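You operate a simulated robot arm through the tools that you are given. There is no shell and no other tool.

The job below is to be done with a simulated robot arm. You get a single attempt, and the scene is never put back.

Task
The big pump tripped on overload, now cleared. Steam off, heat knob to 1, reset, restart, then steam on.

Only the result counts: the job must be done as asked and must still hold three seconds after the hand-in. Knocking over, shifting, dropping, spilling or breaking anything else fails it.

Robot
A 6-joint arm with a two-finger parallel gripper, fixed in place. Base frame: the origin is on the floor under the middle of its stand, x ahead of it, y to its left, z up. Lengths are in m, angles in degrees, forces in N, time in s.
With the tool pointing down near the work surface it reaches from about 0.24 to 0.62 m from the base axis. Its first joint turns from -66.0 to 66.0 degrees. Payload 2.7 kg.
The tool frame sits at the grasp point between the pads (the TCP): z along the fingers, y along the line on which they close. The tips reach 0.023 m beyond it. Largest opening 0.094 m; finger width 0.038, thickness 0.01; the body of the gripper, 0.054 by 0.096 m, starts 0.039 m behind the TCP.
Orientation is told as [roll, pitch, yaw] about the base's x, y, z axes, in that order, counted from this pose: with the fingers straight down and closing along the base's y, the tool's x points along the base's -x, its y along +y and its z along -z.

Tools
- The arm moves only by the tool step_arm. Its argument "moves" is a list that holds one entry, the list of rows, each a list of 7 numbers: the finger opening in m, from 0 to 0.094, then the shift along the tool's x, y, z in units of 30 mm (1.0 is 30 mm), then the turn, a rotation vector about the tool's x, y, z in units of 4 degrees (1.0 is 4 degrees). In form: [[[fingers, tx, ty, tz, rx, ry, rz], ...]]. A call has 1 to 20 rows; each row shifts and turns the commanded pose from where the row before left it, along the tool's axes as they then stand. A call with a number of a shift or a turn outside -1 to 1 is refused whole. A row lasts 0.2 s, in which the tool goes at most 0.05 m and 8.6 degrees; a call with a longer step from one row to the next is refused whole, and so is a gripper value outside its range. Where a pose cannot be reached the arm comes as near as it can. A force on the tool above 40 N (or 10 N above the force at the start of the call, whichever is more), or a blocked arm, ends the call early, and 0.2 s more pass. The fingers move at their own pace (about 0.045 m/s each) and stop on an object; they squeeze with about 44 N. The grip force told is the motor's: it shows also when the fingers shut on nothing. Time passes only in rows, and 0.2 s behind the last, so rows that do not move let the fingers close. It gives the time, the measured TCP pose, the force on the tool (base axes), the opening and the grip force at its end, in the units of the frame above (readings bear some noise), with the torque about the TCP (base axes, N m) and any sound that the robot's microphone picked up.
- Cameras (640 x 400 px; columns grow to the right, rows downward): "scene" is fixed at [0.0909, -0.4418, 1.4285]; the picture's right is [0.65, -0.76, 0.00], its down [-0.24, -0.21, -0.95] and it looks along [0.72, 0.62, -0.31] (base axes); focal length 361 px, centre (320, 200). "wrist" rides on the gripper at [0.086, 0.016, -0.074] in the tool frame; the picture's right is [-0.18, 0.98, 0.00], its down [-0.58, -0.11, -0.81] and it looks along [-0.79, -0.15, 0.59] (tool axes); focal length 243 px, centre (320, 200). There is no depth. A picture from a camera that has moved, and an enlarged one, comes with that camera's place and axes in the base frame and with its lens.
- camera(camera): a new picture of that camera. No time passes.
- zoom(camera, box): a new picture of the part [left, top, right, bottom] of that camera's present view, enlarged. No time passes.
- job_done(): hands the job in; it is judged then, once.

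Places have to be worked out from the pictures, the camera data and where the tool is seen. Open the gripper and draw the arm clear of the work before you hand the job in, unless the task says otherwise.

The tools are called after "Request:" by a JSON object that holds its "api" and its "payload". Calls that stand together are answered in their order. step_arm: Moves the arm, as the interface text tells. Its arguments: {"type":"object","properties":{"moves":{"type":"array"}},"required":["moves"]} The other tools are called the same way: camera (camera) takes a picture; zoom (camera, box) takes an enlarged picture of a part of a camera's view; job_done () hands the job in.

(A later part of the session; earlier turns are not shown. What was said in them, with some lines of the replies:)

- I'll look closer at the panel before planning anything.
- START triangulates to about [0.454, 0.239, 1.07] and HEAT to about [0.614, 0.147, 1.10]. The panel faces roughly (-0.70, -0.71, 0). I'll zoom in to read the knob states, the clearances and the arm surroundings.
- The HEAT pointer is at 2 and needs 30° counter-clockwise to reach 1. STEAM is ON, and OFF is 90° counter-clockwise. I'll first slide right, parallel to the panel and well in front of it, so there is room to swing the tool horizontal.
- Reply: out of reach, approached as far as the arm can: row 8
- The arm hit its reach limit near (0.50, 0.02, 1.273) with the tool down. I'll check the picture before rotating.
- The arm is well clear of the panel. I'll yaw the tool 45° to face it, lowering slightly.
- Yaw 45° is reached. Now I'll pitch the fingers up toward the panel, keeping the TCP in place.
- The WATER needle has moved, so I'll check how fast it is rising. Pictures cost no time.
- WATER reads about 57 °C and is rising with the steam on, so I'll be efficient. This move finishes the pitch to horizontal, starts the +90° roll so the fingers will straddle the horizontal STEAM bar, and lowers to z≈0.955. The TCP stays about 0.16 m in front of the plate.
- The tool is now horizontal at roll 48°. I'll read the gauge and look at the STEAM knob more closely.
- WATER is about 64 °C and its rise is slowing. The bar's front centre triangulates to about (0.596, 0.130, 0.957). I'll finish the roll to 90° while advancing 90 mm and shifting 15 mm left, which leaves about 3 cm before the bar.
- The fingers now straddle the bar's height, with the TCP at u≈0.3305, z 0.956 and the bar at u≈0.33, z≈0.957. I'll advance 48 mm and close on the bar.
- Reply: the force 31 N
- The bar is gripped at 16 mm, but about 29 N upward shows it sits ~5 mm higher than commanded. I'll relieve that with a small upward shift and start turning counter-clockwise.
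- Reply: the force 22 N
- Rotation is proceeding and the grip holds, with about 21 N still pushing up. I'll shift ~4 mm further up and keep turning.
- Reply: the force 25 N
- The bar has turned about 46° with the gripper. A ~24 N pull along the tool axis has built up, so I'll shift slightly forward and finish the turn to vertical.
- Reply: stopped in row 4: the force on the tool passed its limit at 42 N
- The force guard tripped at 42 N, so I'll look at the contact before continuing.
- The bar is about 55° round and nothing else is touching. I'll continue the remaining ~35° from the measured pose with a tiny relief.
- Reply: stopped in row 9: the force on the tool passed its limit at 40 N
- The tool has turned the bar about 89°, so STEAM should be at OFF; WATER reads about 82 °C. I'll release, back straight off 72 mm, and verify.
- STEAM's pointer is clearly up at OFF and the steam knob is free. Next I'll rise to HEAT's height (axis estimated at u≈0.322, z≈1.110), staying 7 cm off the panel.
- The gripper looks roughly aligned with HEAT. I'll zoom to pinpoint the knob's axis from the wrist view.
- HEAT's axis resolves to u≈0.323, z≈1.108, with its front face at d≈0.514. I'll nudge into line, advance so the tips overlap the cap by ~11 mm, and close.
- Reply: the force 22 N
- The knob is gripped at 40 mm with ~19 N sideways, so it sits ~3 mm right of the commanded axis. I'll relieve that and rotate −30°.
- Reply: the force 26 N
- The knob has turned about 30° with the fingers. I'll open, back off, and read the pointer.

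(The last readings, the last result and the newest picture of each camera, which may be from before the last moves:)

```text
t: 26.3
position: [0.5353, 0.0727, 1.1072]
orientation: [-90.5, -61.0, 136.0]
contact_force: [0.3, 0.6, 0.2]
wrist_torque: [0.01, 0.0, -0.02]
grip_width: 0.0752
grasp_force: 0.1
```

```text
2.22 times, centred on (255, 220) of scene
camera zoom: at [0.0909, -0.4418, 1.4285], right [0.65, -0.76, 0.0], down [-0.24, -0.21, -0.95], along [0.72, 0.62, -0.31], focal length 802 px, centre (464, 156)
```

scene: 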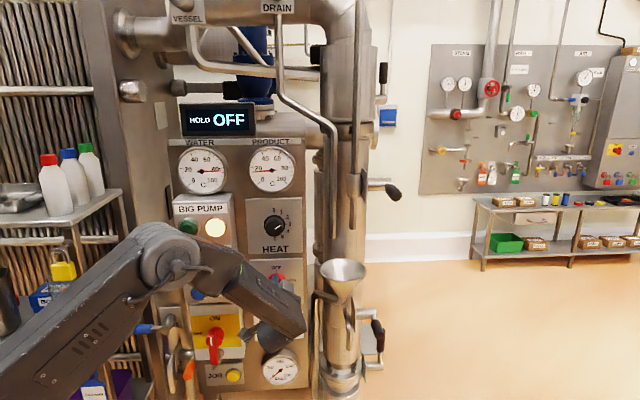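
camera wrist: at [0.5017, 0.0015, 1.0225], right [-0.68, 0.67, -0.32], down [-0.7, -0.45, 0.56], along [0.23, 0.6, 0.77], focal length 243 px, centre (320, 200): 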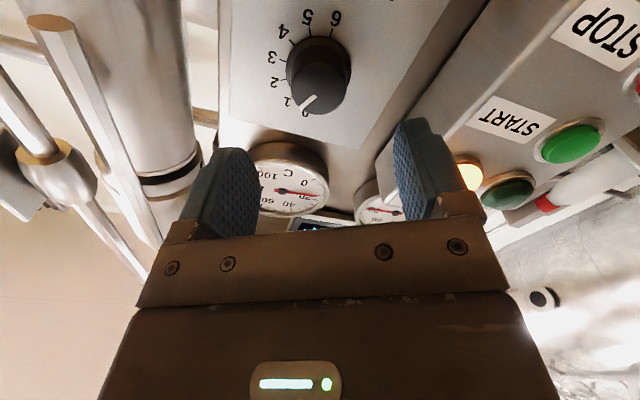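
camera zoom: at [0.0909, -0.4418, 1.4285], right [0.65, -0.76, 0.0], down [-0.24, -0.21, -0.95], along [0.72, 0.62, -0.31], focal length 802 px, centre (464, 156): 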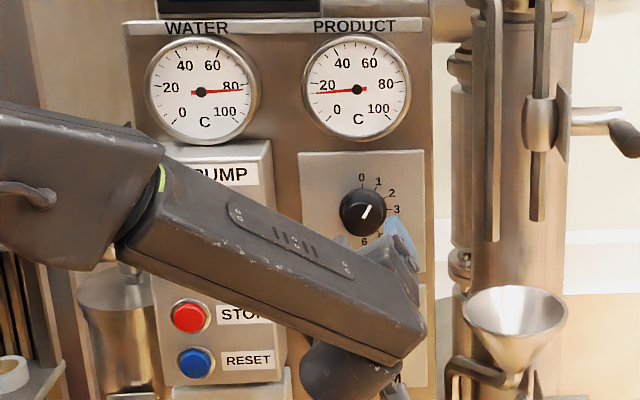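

The pointer is near 1, so I'll zoom in to measure its angle precisely.

Request:
{"api": "zoom", "payload": {"camera": "scene", "box": [264, 208, 292, 238]}}

Request:
{"api": "zoom", "payload": {"camera": "wrist", "box": [260, 0, 370, 120]}}

```text
13.33 times, centred on (278, 223) of scene
camera zoom: at [0.0909, -0.4418, 1.4285], right [0.65, -0.76, 0.0], down [-0.24, -0.21, -0.95], along [0.72, 0.62, -0.31], focal length 4813 px, centre (880, -107)
```

zoom: 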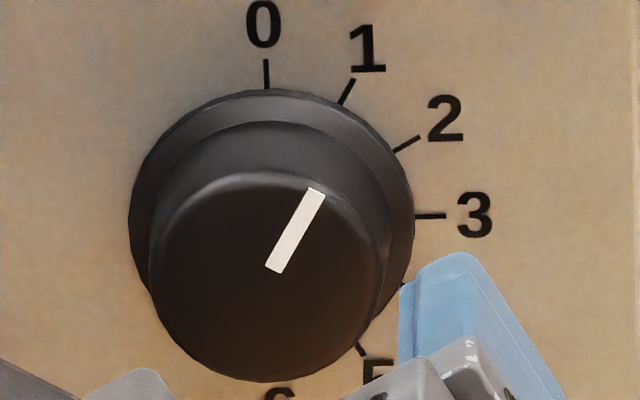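

```text
3.33 times, centred on (315, 60) of wrist
camera zoom: at [0.5017, 0.0015, 1.0225], right [-0.68, 0.67, -0.32], down [-0.7, -0.45, 0.56], along [0.23, 0.6, 0.77], focal length 809 px, centre (337, 667)
```

zoom: 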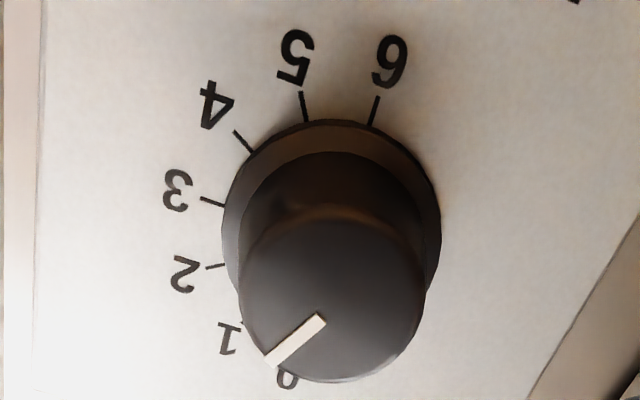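

The pointer sits at tick 1, within about 2°. The next step is RESET at roughly u≈0.147, z≈0.963. I'll back off to d≈0.39, unroll to 0°, close the fingers, and move left and down in front of the box.

Request:
{"api": "step_arm", "payload": {"moves": [[[0.0, 0, 0, -0.6, 0, 0, 0.906], [0.0, 0, 0, -0.6, 0, 0, 0.906], [0.0, 0.36, 0.768, 0, 0, 0, 0.906], [0.0, 0.407, 0.745, 0, 0, 0, 0.906], [0.0, 0.454, 0.718, 0, 0, 0, 0.906], [0.0, 0.497, 0.687, 0, 0, 0, 0.906], [0.0, 0.541, 0.654, 0, 0, 0, 0.906], [0.0, 0.581, 0.618, 0, 0, 0, 0.906]]]}}

Request:
{"api": "camera", "payload": {"camera": "scene"}}

Request:
{"api": "camera", "payload": {"camera": "wrist"}}

```text
t: 28.1
position: [0.4362, 0.1208, 0.9958]
orientation: [-179.0, -89.8, -135.5]
contact_force: [-1.0, 0.4, 0.1]
wrist_torque: [-0.02, 0.02, -0.02]
grip_width: 0.0
grasp_force: 42.6
```

```text
taken
```

scene: 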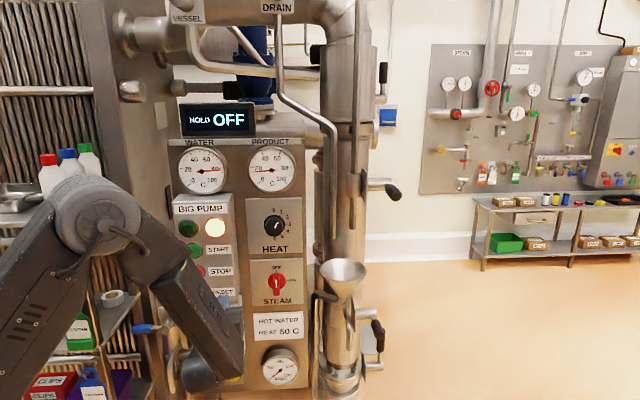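

```text
taken
camera wrist: at [0.3727, 0.0808, 0.9079], right [-0.7, 0.69, 0.18], down [-0.49, -0.65, 0.58], along [0.52, 0.32, 0.8], focal length 243 px, centre (320, 200)
```

wrist: 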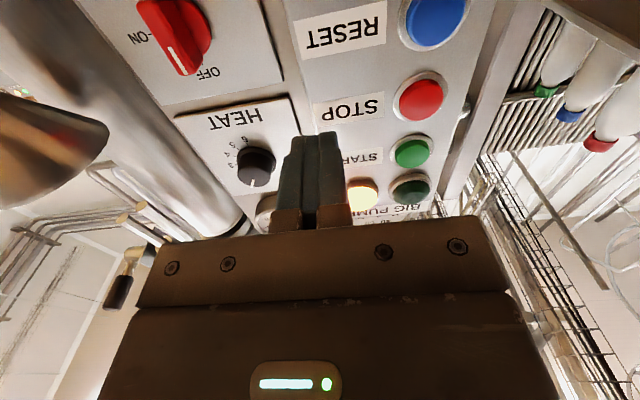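

RESET resolves to u≈0.150, z≈0.967, front face d≈0.483, and START to z≈1.074. I'll line up with RESET and stop the tips about 3.5 cm short.

Request:
{"api": "step_arm", "payload": {"moves": [[[0.0, 0.32, 0.811, 0, 0, 0, 0], [0.0, 0.32, 0.811, 0, 0, 0, 0], [0.0, 0.32, 0.811, 0, 0, 0, 0], [0.0, 0, 0, 0.5, 0, 0, 0], [0.0, 0, 0, 0.5, 0, 0, 0]]]}}

Request:
{"api": "camera", "payload": {"camera": "wrist"}}

Request:
{"api": "camera", "payload": {"camera": "scene"}}

```text
t: 29.3
position: [0.4096, 0.1936, 0.9724]
orientation: [-168.8, -89.7, -146.0]
contact_force: [-0.1, 0.6, -0.1]
wrist_torque: [0.01, -0.01, -0.01]
grip_width: 0.0
grasp_force: 42.3
out of reach, approached as far as the arm can: row 3
```

```text
taken
camera wrist: at [0.3449, 0.1511, 0.8853], right [-0.7, 0.69, 0.18], down [-0.49, -0.65, 0.58], along [0.52, 0.32, 0.8], focal length 243 px, centre (320, 200)
```

wrist: 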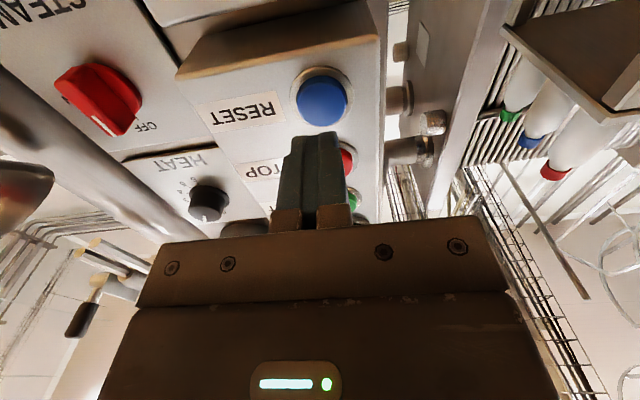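

```text
taken
```

scene: 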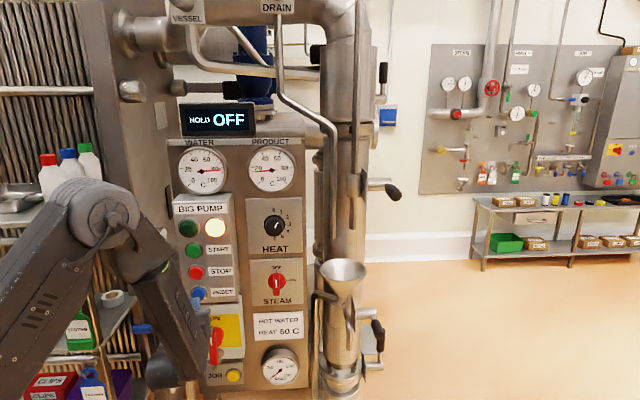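

RESET refines to u≈0.149, z≈0.966, so I need ~4 mm left and ~6 mm down. I'll advance and press in small steps under the force guard.

Request:
{"api": "step_arm", "payload": {"moves": [[[0.0, 0.2, 0.12, 0.5, 0, 0, 0], [0.0, 0, 0, 0.5, 0, 0, 0], [0.0, 0, 0, 0.08, 0, 0, 0], [0.0, 0, 0, 0.08, 0, 0, 0], [0.0, 0, 0, 0.08, 0, 0, 0], [0.0, 0, 0, 0.08, 0, 0, 0], [0.0, 0, 0, 0.08, 0, 0, 0]]]}}

Request:
{"api": "camera", "payload": {"camera": "wrist"}}

Request:
{"api": "zoom", "payload": {"camera": "scene", "box": [165, 130, 315, 310]}}

```text
t: 30.9
position: [0.4358, 0.2247, 0.9668]
orientation: [177.2, -89.8, -131.6]
contact_force: [-24.6, -24.7, 8.6]
wrist_torque: [0.02, -0.13, -0.01]
grip_width: 0.0001
grasp_force: 42.1
heard: click
```

```text
taken
camera wrist: at [0.3718, 0.1828, 0.8794], right [-0.7, 0.69, 0.18], down [-0.49, -0.65, 0.58], along [0.52, 0.32, 0.8], focal length 243 px, centre (320, 200)
```

wrist: 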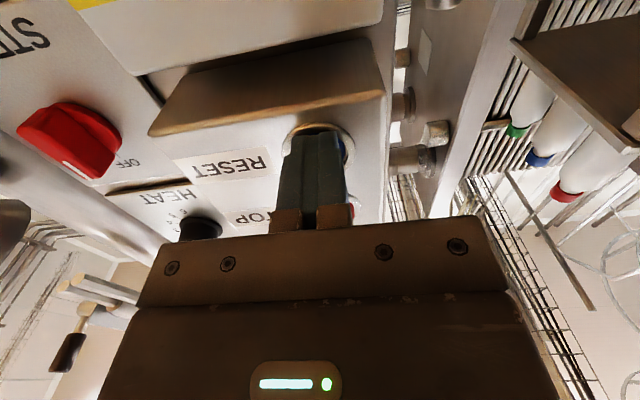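

```text
2.22 times, centred on (240, 220) of scene
camera zoom: at [0.0901, -0.4425, 1.4283], right [0.65, -0.76, 0.0], down [-0.24, -0.2, -0.95], along [0.72, 0.62, -0.31], focal length 802 px, centre (498, 156)
```

zoom: 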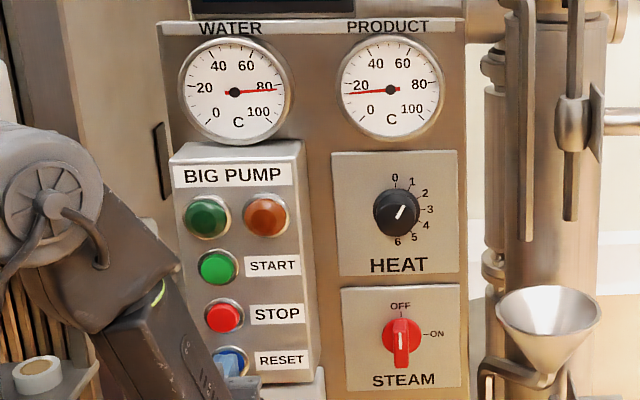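

A click was heard and the trip lamp went dark, so the overload is reset. I'll back off 36 mm and go up 107 mm to START, with the tips clear of STOP.

Request:
{"api": "step_arm", "payload": {"moves": [[[0.0, 0, 0, -0.6, 0, 0, 0], [0.0, 0, 0, -0.6, 0, 0, 0], [0.0, -0.895, 0, 0, 0, 0, 0], [0.0, -0.895, 0, 0, 0, 0, 0], [0.0, -0.895, 0, 0, 0, 0, 0], [0.0, -0.895, 0, 0, 0, 0, 0]]]}}

Request:
{"api": "camera", "payload": {"camera": "wrist"}}

Request:
{"api": "zoom", "payload": {"camera": "scene", "box": [145, 180, 275, 320]}}

```text
t: 32.3
position: [0.4103, 0.198, 1.0741]
orientation: [176.3, -89.8, -130.7]
contact_force: [0.3, -0.6, 0.4]
wrist_torque: [-0.02, -0.01, -0.01]
grip_width: 0.0
grasp_force: 42.2
```

```text
taken
camera wrist: at [0.346, 0.1572, 0.9874], right [-0.7, 0.69, 0.18], down [-0.49, -0.65, 0.58], along [0.52, 0.32, 0.79], focal length 243 px, centre (320, 200)
```

wrist: 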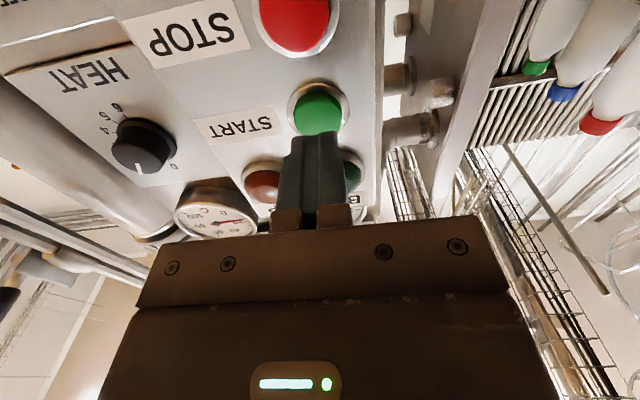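

```text
2.86 times, centred on (210, 250) of scene
camera zoom: at [0.0909, -0.4418, 1.4285], right [0.65, -0.76, 0.0], down [-0.24, -0.21, -0.95], along [0.72, 0.62, -0.31], focal length 1031 px, centre (634, 57)
```

zoom: 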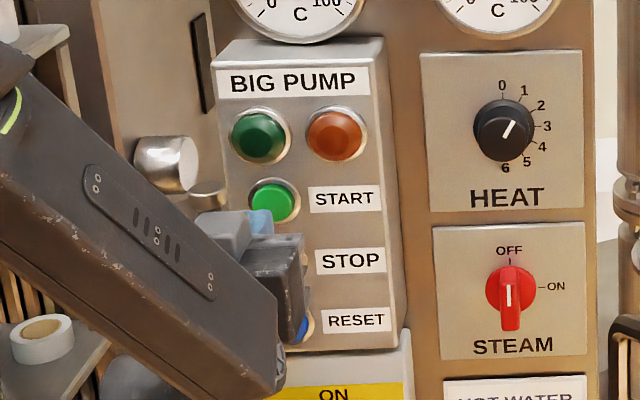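

START is lined up with the tool (u 0.150, z≈1.072). I'll press it the same way.

Request:
{"api": "step_arm", "payload": {"moves": [[[0.0, 0.04, 0, 0.5, 0, 0, 0], [0.0, 0, 0, 0.3, 0, 0, 0], [0.0, 0, 0, 0.08, 0, 0, 0], [0.0, 0, 0, 0.08, 0, 0, 0], [0.0, 0, 0, 0.08, 0, 0, 0], [0.0, 0, 0, 0.08, 0, 0, 0], [0.0, 0, 0, 0.08, 0, 0, 0], [0.0, 0, 0, 0.06, 0, 0, 0]]]}}

Request:
{"api": "zoom", "payload": {"camera": "scene", "box": [145, 130, 315, 320]}}

```text
t: 34.1
position: [0.4374, 0.2233, 1.072]
orientation: [-170.2, -89.8, -144.4]
contact_force: [-23.4, -22.1, 6.2]
wrist_torque: [0.15, -0.04, 0.02]
grip_width: 0.0001
grasp_force: 42.2
heard: click
stopped in row 8: the force on the tool passed its limit at 44 N (the readings are from after the stop); the commanded pose is now the measured one
```

```text
2.11 times, centred on (230, 225) of scene
camera zoom: at [0.0901, -0.4425, 1.4283], right [0.65, -0.76, 0.0], down [-0.24, -0.2, -0.95], along [0.72, 0.62, -0.31], focal length 760 px, centre (510, 147)
```

zoom: 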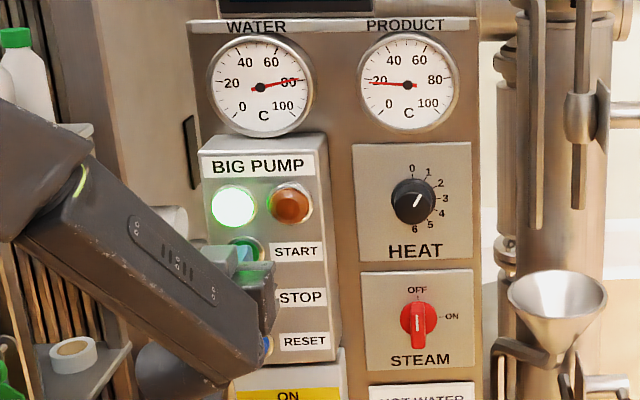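

A click was heard, the green lamp is lit and the pump is running. I'll back off 40 mm, open the fingers to 60 mm, and move right and down to the STEAM axis (u≈0.3225, z≈0.966).

Request:
{"api": "step_arm", "payload": {"moves": [[[0.0, 0, 0, -0.7, 0, 0, 0], [0.0, 0, 0, -0.63, 0, 0, 0], [0.06, 0.589, -0.95, 0, 0, 0, 0], [0.06, 0.589, -0.95, 0, 0, 0, 0], [0.06, 0.589, -0.95, 0, 0, 0, 0], [0.06, 0.589, -0.95, 0, 0, 0, 0], [0.06, 0.589, -0.95, 0, 0, 0, 0], [0.06, 0.589, -0.95, 0, 0, 0, 0]]]}}

Request:
{"api": "camera", "payload": {"camera": "wrist"}}

Request:
{"api": "camera", "payload": {"camera": "scene"}}

```text
t: 35.9
position: [0.5287, 0.0771, 0.9646]
orientation: [-154.0, -89.8, -160.5]
contact_force: [-0.2, 1.2, 0.2]
wrist_torque: [0.0, 0.01, 0.0]
grip_width: 0.0601
grasp_force: 0.0
```

```text
taken
camera wrist: at [0.4649, 0.0357, 0.8777], right [-0.7, 0.69, 0.18], down [-0.49, -0.65, 0.58], along [0.52, 0.32, 0.79], focal length 243 px, centre (320, 200)
```

wrist: 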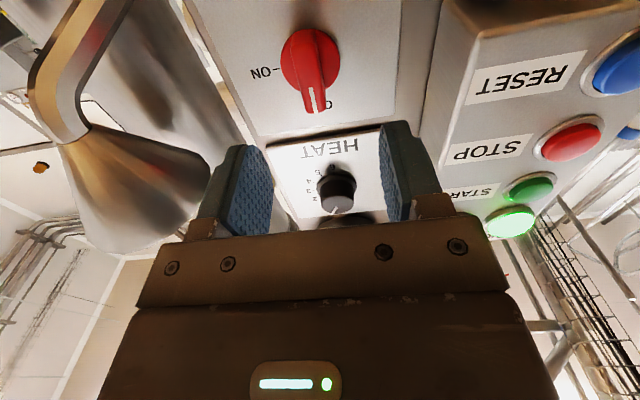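

```text
taken
```

scene: 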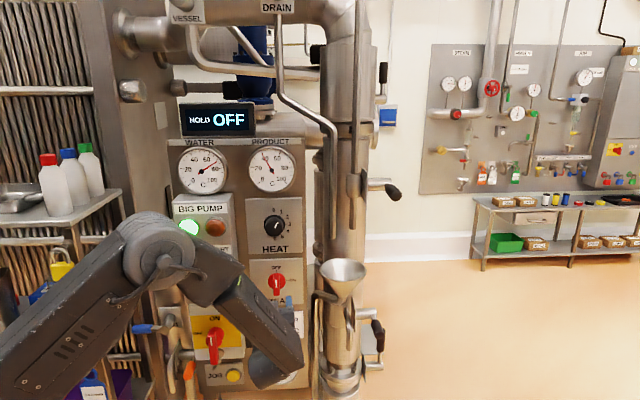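

The pump is running: WATER is dropping and PRODUCT is rising. I'll zoom on the STEAM bar to verify alignment before gripping.

Request:
{"api": "zoom", "payload": {"camera": "wrist", "box": [240, 0, 400, 130]}}

Request:
{"api": "zoom", "payload": {"camera": "scene", "box": [165, 130, 315, 310]}}

Request:
{"api": "zoom", "payload": {"camera": "scene", "box": [255, 255, 305, 310]}}

```text
3.08 times, centred on (320, 65) of wrist
camera zoom: at [0.4649, 0.0357, 0.8777], right [-0.7, 0.69, 0.18], down [-0.49, -0.65, 0.58], along [0.52, 0.32, 0.79], focal length 746 px, centre (320, 615)
```

zoom: 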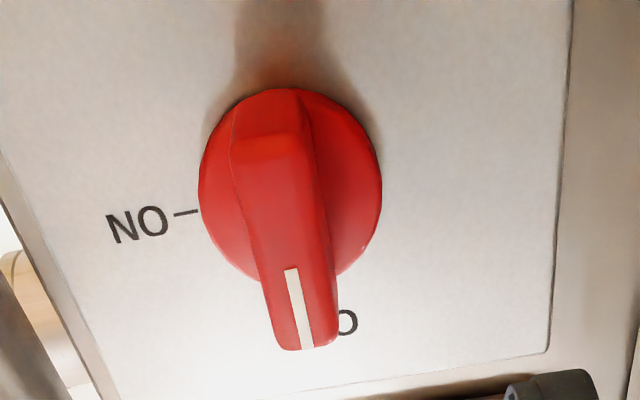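

```text
2.22 times, centred on (240, 220) of scene
camera zoom: at [0.0909, -0.4418, 1.4285], right [0.65, -0.76, 0.0], down [-0.24, -0.21, -0.95], along [0.72, 0.62, -0.31], focal length 802 px, centre (498, 156)
```

zoom: 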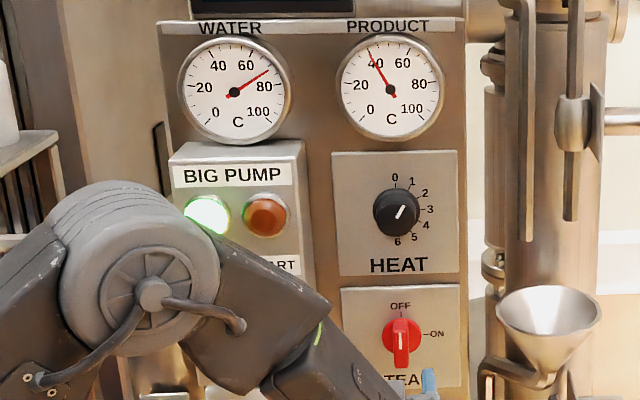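

```text
7.27 times, centred on (280, 282) of scene
camera zoom: at [0.0909, -0.4418, 1.4285], right [0.65, -0.76, 0.0], down [-0.24, -0.21, -0.95], along [0.72, 0.62, -0.31], focal length 2625 px, centre (611, -400)
```

zoom: 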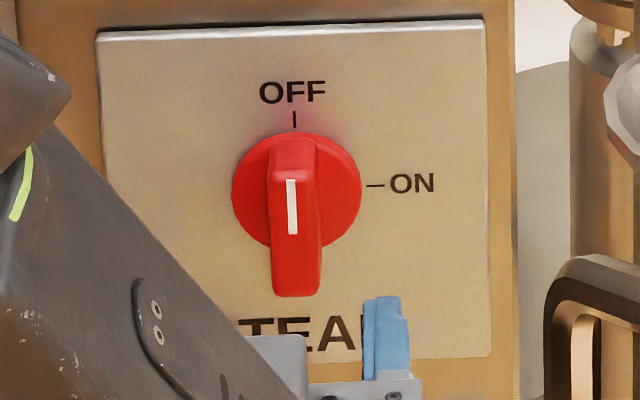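

The bar's front centre is at u≈0.3235, and touch puts the pivot z at ≈0.966. I'll align, advance 78 mm, and close on the vertical bar.

Request:
{"api": "step_arm", "payload": {"moves": [[[0.06, -0.047, -0.123, 0.647, 0, 0, 0], [0.06, 0, 0, 0.647, 0, 0, 0], [0.06, 0, 0, 0.647, 0, 0, 0], [0.06, 0, 0, 0.647, 0, 0, 0], [0.0, 0, 0, 0, 0, 0, 0], [0.0, 0, 0, 0, 0, 0, 0], [0.0, 0, 0, 0, 0, 0, 0]]]}}

Request:
{"api": "camera", "payload": {"camera": "wrist"}}

```text
t: 37.5
position: [0.5887, 0.1291, 0.9688]
orientation: [-174.9, -89.8, -139.8]
contact_force: [10.4, -2.1, -1.5]
wrist_torque: [-0.2, 0.1, -0.66]
grip_width: 0.0162
grasp_force: 31.2
```

```text
taken
camera wrist: at [0.5239, 0.0877, 0.881], right [-0.7, 0.69, 0.18], down [-0.49, -0.65, 0.58], along [0.52, 0.31, 0.79], focal length 243 px, centre (320, 200)
```

wrist: 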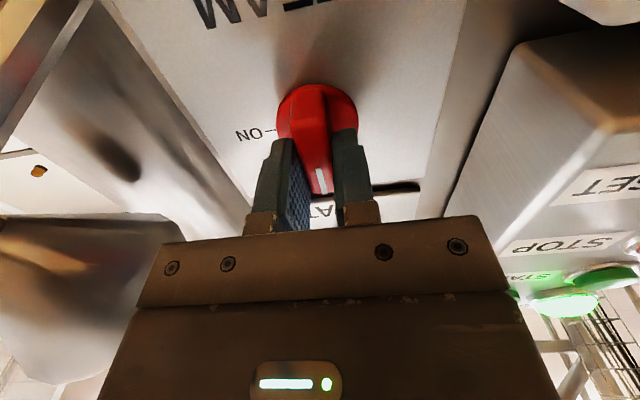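

The grip is at 16 mm with only ~9 N sideways. I'll begin the clockwise turn toward ON with a small centring correction.

Request:
{"api": "step_arm", "payload": {"moves": [[[0.0, 0.07, -0.03, 0, 0, 0, 0.5], [0.0, 0, 0, 0, 0, 0, 1], [0.0, 0, 0, 0, 0, 0, 1], [0.0, 0, 0, 0, 0, 0, 1], [0.0, 0, 0, 0, 0, 0, 1], [0.0, 0, 0, 0, 0, 0, 1], [0.0, 0, 0, 0, 0, 0, 1]]]}}

```text
t: 39.1
position: [0.5905, 0.1265, 0.9678]
orientation: [90.8, -63.9, -45.6]
contact_force: [10.8, -19.5, 15.8]
wrist_torque: [-0.01, -0.1, -0.42]
grip_width: 0.016
grasp_force: 45.4
```

The bar has turned 26°, with ~20 N of drag to the right and up. I'll re-centre ~3 mm right and 2 mm up, then continue.

Request:
{"api": "step_arm", "payload": {"moves": [[[0.0, -0.104, -0.061, 0, 0, 0, 0.5], [0.0, 0, 0, 0, 0, 0, 1], [0.0, 0, 0, 0, 0, 0, 1], [0.0, 0, 0, 0, 0, 0, 1], [0.0, 0, 0, 0, 0, 0, 1], [0.0, 0, 0, 0, 0, 0, 1], [0.0, 0, 0, 0, 0, 0, 1]]]}}

```text
t: 40.7
position: [0.5922, 0.125, 0.966]
orientation: [89.7, -37.9, -44.7]
contact_force: [28.8, -12.5, -17.6]
wrist_torque: [0.44, -0.76, -0.65]
grip_width: 0.0157
grasp_force: 44.6
```

The bar is at 52° with the force mostly across it (~32 N). I'll check the view for any unexpected contact before the next correction.

Request:
{"api": "camera", "payload": {"camera": "wrist"}}

Request:
{"api": "zoom", "payload": {"camera": "scene", "box": [200, 220, 360, 340]}}

```text
taken
camera wrist: at [0.4835, 0.1276, 0.925], right [-0.32, 0.32, 0.89], down [-0.2, -0.94, 0.27], along [0.93, -0.09, 0.37], focal length 243 px, centre (320, 200)
```

wrist: 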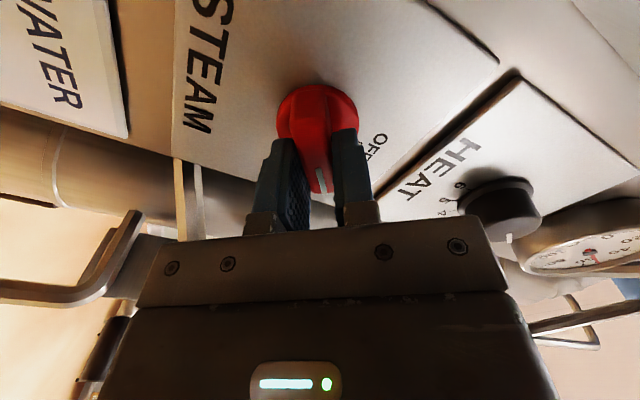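

```text
3.33 times, centred on (280, 280) of scene
camera zoom: at [0.092, -0.4421, 1.4283], right [0.65, -0.76, 0.0], down [-0.24, -0.2, -0.95], along [0.72, 0.62, -0.31], focal length 1203 px, centre (453, -67)
```

zoom: 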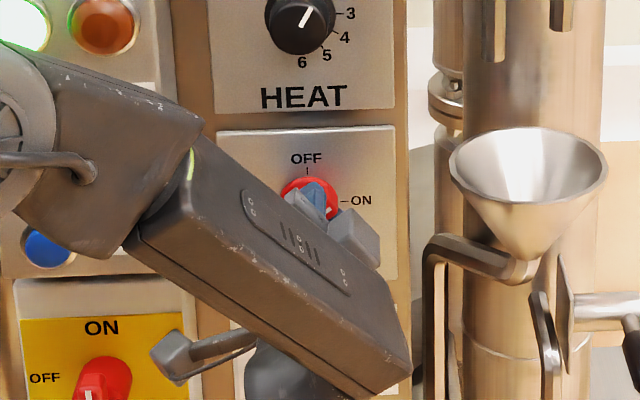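

Nothing else is in contact. I'll relieve along the bar's normal (~3.5 mm) and continue turning in short calls.

Request:
{"api": "step_arm", "payload": {"moves": [[[0.0, -0.03, -0.11, -0.03, 0, 0, 0], [0.0, 0, 0, 0, 0, 0, 1], [0.0, 0, 0, 0, 0, 0, 1], [0.0, 0, 0, 0, 0, 0, 1], [0.0, 0, 0, 0, 0, 0, 1]]]}}

```text
t: 41.9
position: [0.593, 0.1243, 0.9642]
orientation: [89.9, -21.8, -44.5]
contact_force: [20.5, 5.3, -18.0]
wrist_torque: [0.06, -0.3, -0.89]
grip_width: 0.0159
grasp_force: 45.0
```

The bar is at about 68°. I'll make a small downward correction and finish the remaining ~22°.

Request:
{"api": "step_arm", "payload": {"moves": [[[0.0, -0.004, -0.085, 0.03, 0, 0, 0], [0.0, 0, 0, 0, 0, 0, 1], [0.0, 0, 0, 0, 0, 0, 1], [0.0, 0, 0, 0, 0, 0, 1], [0.0, 0, 0, 0, 0, 0, 1], [0.0, 0, 0, 0, 0, 0, 1], [0.0, 0, 0, 0, 0, 0, 0.5]]]}}

Request:
{"api": "camera", "payload": {"camera": "wrist"}}

Request:
{"api": "zoom", "payload": {"camera": "scene", "box": [165, 130, 315, 310]}}

```text
t: 43.5
position: [0.5932, 0.1237, 0.9614]
orientation: [89.9, 0.1, -44.5]
contact_force: [-3.8, -5.9, -18.9]
wrist_torque: [0.0, -0.38, 0.66]
grip_width: 0.016
grasp_force: 44.9
```

```text
taken
camera wrist: at [0.4788, 0.1317, 0.9773], right [0.13, -0.13, 0.98], down [-0.15, -0.98, -0.11], along [0.98, -0.13, -0.15], focal length 243 px, centre (320, 200)
```

wrist: 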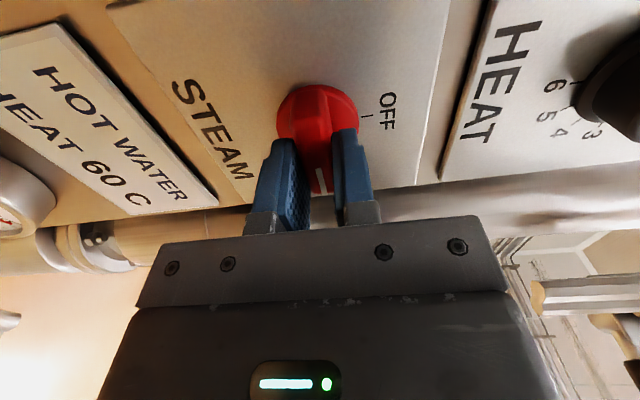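

```text
2.22 times, centred on (240, 220) of scene
camera zoom: at [0.0911, -0.4419, 1.4285], right [0.65, -0.76, 0.0], down [-0.24, -0.2, -0.95], along [0.72, 0.62, -0.31], focal length 802 px, centre (498, 156)
```

zoom: 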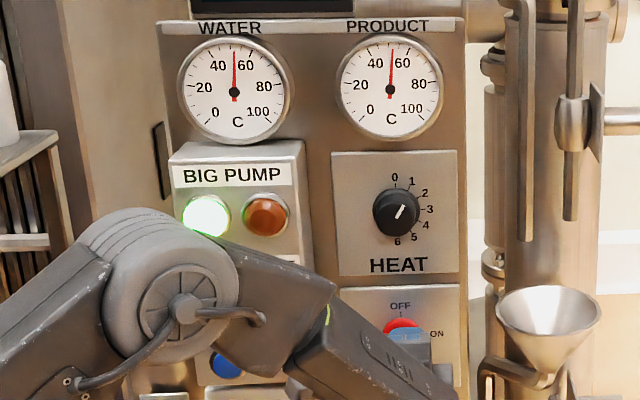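

The bar is at 90°. I'll relieve the ~19 N residual, open, and back straight off to check the pointer.

Request:
{"api": "step_arm", "payload": {"moves": [[[0.0, 0, -0.08, 0, 0, 0, 0], [0.06, 0, 0, 0, 0, 0, 0], [0.06, 0, 0, 0, 0, 0, 0], [0.06, 0, 0, 0, 0, 0, 0], [0.06, 0, 0, -0.8, 0, 0, 0], [0.06, 0, 0, -0.8, 0, 0, 0], [0.06, 0, 0, -0.8, 0, 0, 0], [0.06, 0, 0, -0.8, 0, 0, 0]]]}}

Request:
{"api": "camera", "payload": {"camera": "wrist"}}

Request:
{"api": "camera", "payload": {"camera": "scene"}}

Request:
{"api": "zoom", "payload": {"camera": "wrist", "box": [240, 0, 440, 160]}}

Request:
{"api": "zoom", "payload": {"camera": "scene", "box": [165, 130, 315, 310]}}

```text
t: 45.3
position: [0.5261, 0.0566, 0.9609]
orientation: [90.2, -0.1, -44.5]
contact_force: [-0.3, -0.2, 0.3]
wrist_torque: [0.02, 0.01, 0.0]
grip_width: 0.0601
grasp_force: 0.2
```

```text
taken
camera wrist: at [0.4111, 0.0644, 0.9774], right [0.13, -0.13, 0.98], down [-0.15, -0.98, -0.11], along [0.98, -0.13, -0.15], focal length 243 px, centre (320, 200)
```

wrist: 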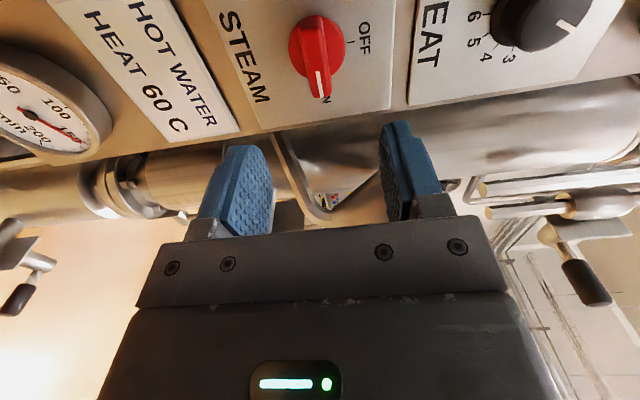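

```text
taken
```

scene: 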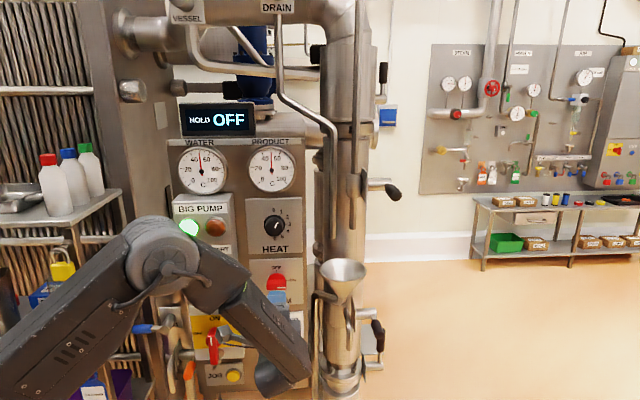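

```text
2.50 times, centred on (340, 80) of wrist
camera zoom: at [0.4111, 0.0644, 0.9774], right [0.13, -0.13, 0.98], down [-0.15, -0.98, -0.11], along [0.98, -0.13, -0.15], focal length 606 px, centre (270, 500)
```

zoom: 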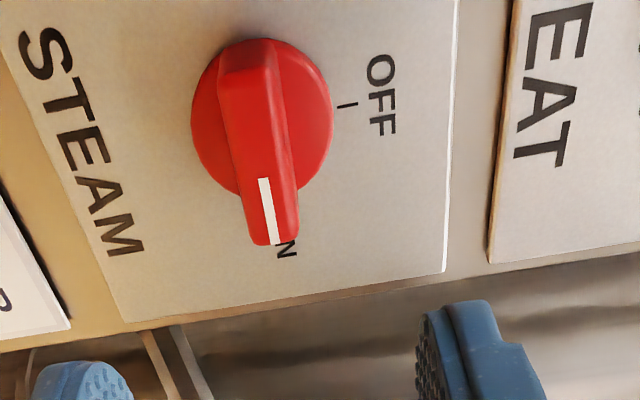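

```text
2.22 times, centred on (240, 220) of scene
camera zoom: at [0.0909, -0.4418, 1.4285], right [0.65, -0.76, 0.0], down [-0.24, -0.21, -0.95], along [0.72, 0.62, -0.31], focal length 802 px, centre (498, 156)
```

zoom: 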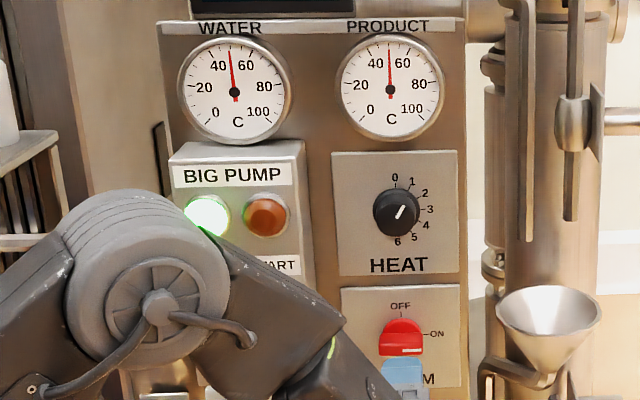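

The pointer looks to be at ON, the green lamp is lit and the flow gauge shows flow. I'll compare the knob with its original ON picture at high zoom.

Request:
{"api": "zoom", "payload": {"camera": "scene", "box": [255, 255, 305, 300]}}

Request:
{"api": "zoom", "payload": {"camera": "scene", "box": [264, 208, 292, 238]}}

```text
8.89 times, centred on (280, 278) of scene
camera zoom: at [0.0909, -0.4418, 1.4285], right [0.65, -0.76, 0.0], down [-0.24, -0.21, -0.95], along [0.72, 0.62, -0.31], focal length 3209 px, centre (676, -489)
```

zoom: 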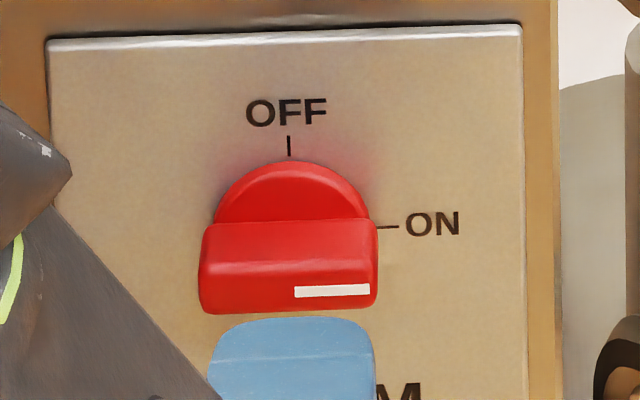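

```text
13.33 times, centred on (278, 223) of scene
camera zoom: at [0.0909, -0.4418, 1.4285], right [0.65, -0.76, 0.0], down [-0.24, -0.21, -0.95], along [0.72, 0.62, -0.31], focal length 4813 px, centre (880, -107)
```

zoom: 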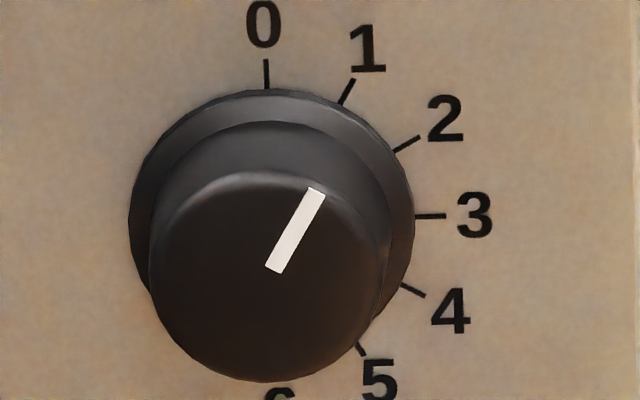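

STEAM matches its original ON picture exactly, and HEAT is at 1. I'll retreat another ~5 cm, open the gripper fully, and wait a moment to confirm the pump stays running.

Request:
{"api": "step_arm", "payload": {"moves": [[[0.094, 0, 0, -0.8, 0, 0, 0], [0.094, 0, 0, -0.8, 0, 0, 0], [0.094, 0, 0, 0, 0, 0, 0], [0.094, 0, 0, 0, 0, 0, 0], [0.094, 0, 0, 0, 0, 0, 0], [0.094, 0, 0, 0, 0, 0, 0], [0.094, 0, 0, 0, 0, 0, 0], [0.094, 0, 0, 0, 0, 0, 0], [0.094, 0, 0, 0, 0, 0, 0], [0.094, 0, 0, 0, 0, 0, 0]]]}}

Request:
{"api": "camera", "payload": {"camera": "scene"}}

Request:
{"api": "zoom", "payload": {"camera": "scene", "box": [165, 130, 315, 310]}}

Request:
{"api": "camera", "payload": {"camera": "wrist"}}

```text
t: 47.5
position: [0.4928, 0.023, 0.9606]
orientation: [90.1, -0.1, -44.5]
contact_force: [-0.7, -0.8, -0.3]
wrist_torque: [0.0, -0.02, 0.01]
grip_width: 0.0939
grasp_force: 0.1
```

```text
taken
```

scene: 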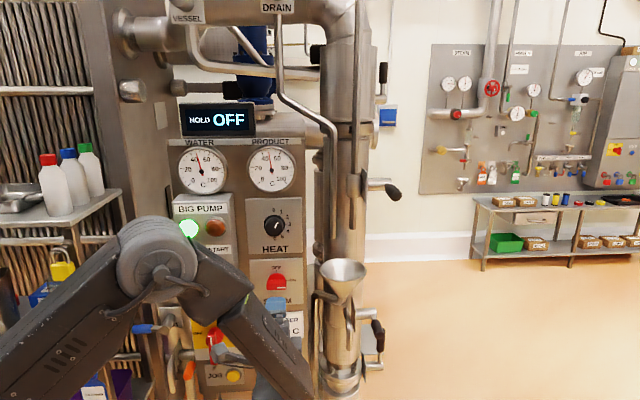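

```text
2.22 times, centred on (240, 220) of scene
camera zoom: at [0.0909, -0.4418, 1.4285], right [0.65, -0.76, 0.0], down [-0.24, -0.21, -0.95], along [0.72, 0.62, -0.31], focal length 802 px, centre (498, 156)
```

zoom: 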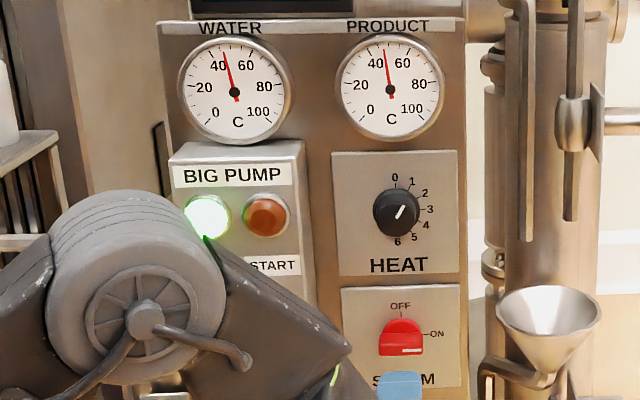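

```text
taken
camera wrist: at [0.378, 0.0306, 0.9762], right [0.13, -0.13, 0.98], down [-0.15, -0.98, -0.11], along [0.98, -0.13, -0.15], focal length 243 px, centre (320, 200)
```

wrist: 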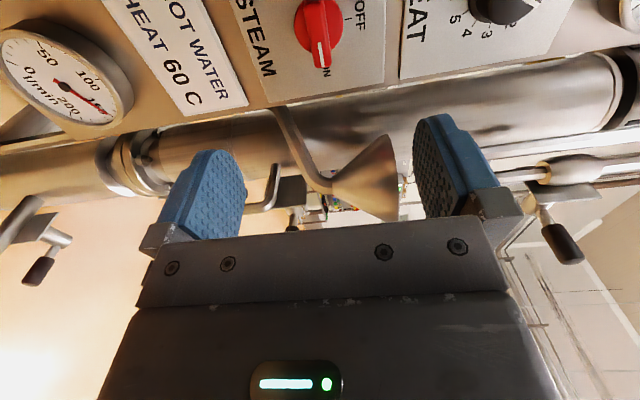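

Everything holds: the pump lamp is green, the trip lamp is out, flow is about 150 l/min, HEAT is at 1 and STEAM is at ON. The arm is clear with the gripper open, so I'm handing the job in.

Request:
{"api": "job_done", "payload": {}}

```text
The job is handed in.
```

I worked through the sequence in the order you gave, and the big pump is running again.

| Step | Result |
|---|---|
| Steam off | The STEAM knob was turned to OFF before anything else. |
| Heat knob | HEAT went from 2 to 1; the pointer sits within about 2° of the mark. |
| Reset | RESET clicked and the trip lamp went out. |
| Restart | START clicked and the green lamp came on. The flow gauge reads about 150 l/min. |
| Steam on | The STEAM knob is back at ON and matches how it looked at the start. |

- **Water temperature:** WATER climbed to about 82 °C while the steam was still on with the pump stopped. It fell after the restart and was about 45 °C at the last look, still dropping slowly with steam on. I did not wait to see where it settles.
- **Force while turning STEAM:** The force guard stopped the arm twice while turning STEAM off, at 40–42 N.
- **Force on START:** It stopped once more at 44 N while pressing START. I saw no damage.

I watched for about two seconds after the last move, and the pump kept running. The arm is clear of the panel with the gripper open, and I saw nothing else moved or knocked.
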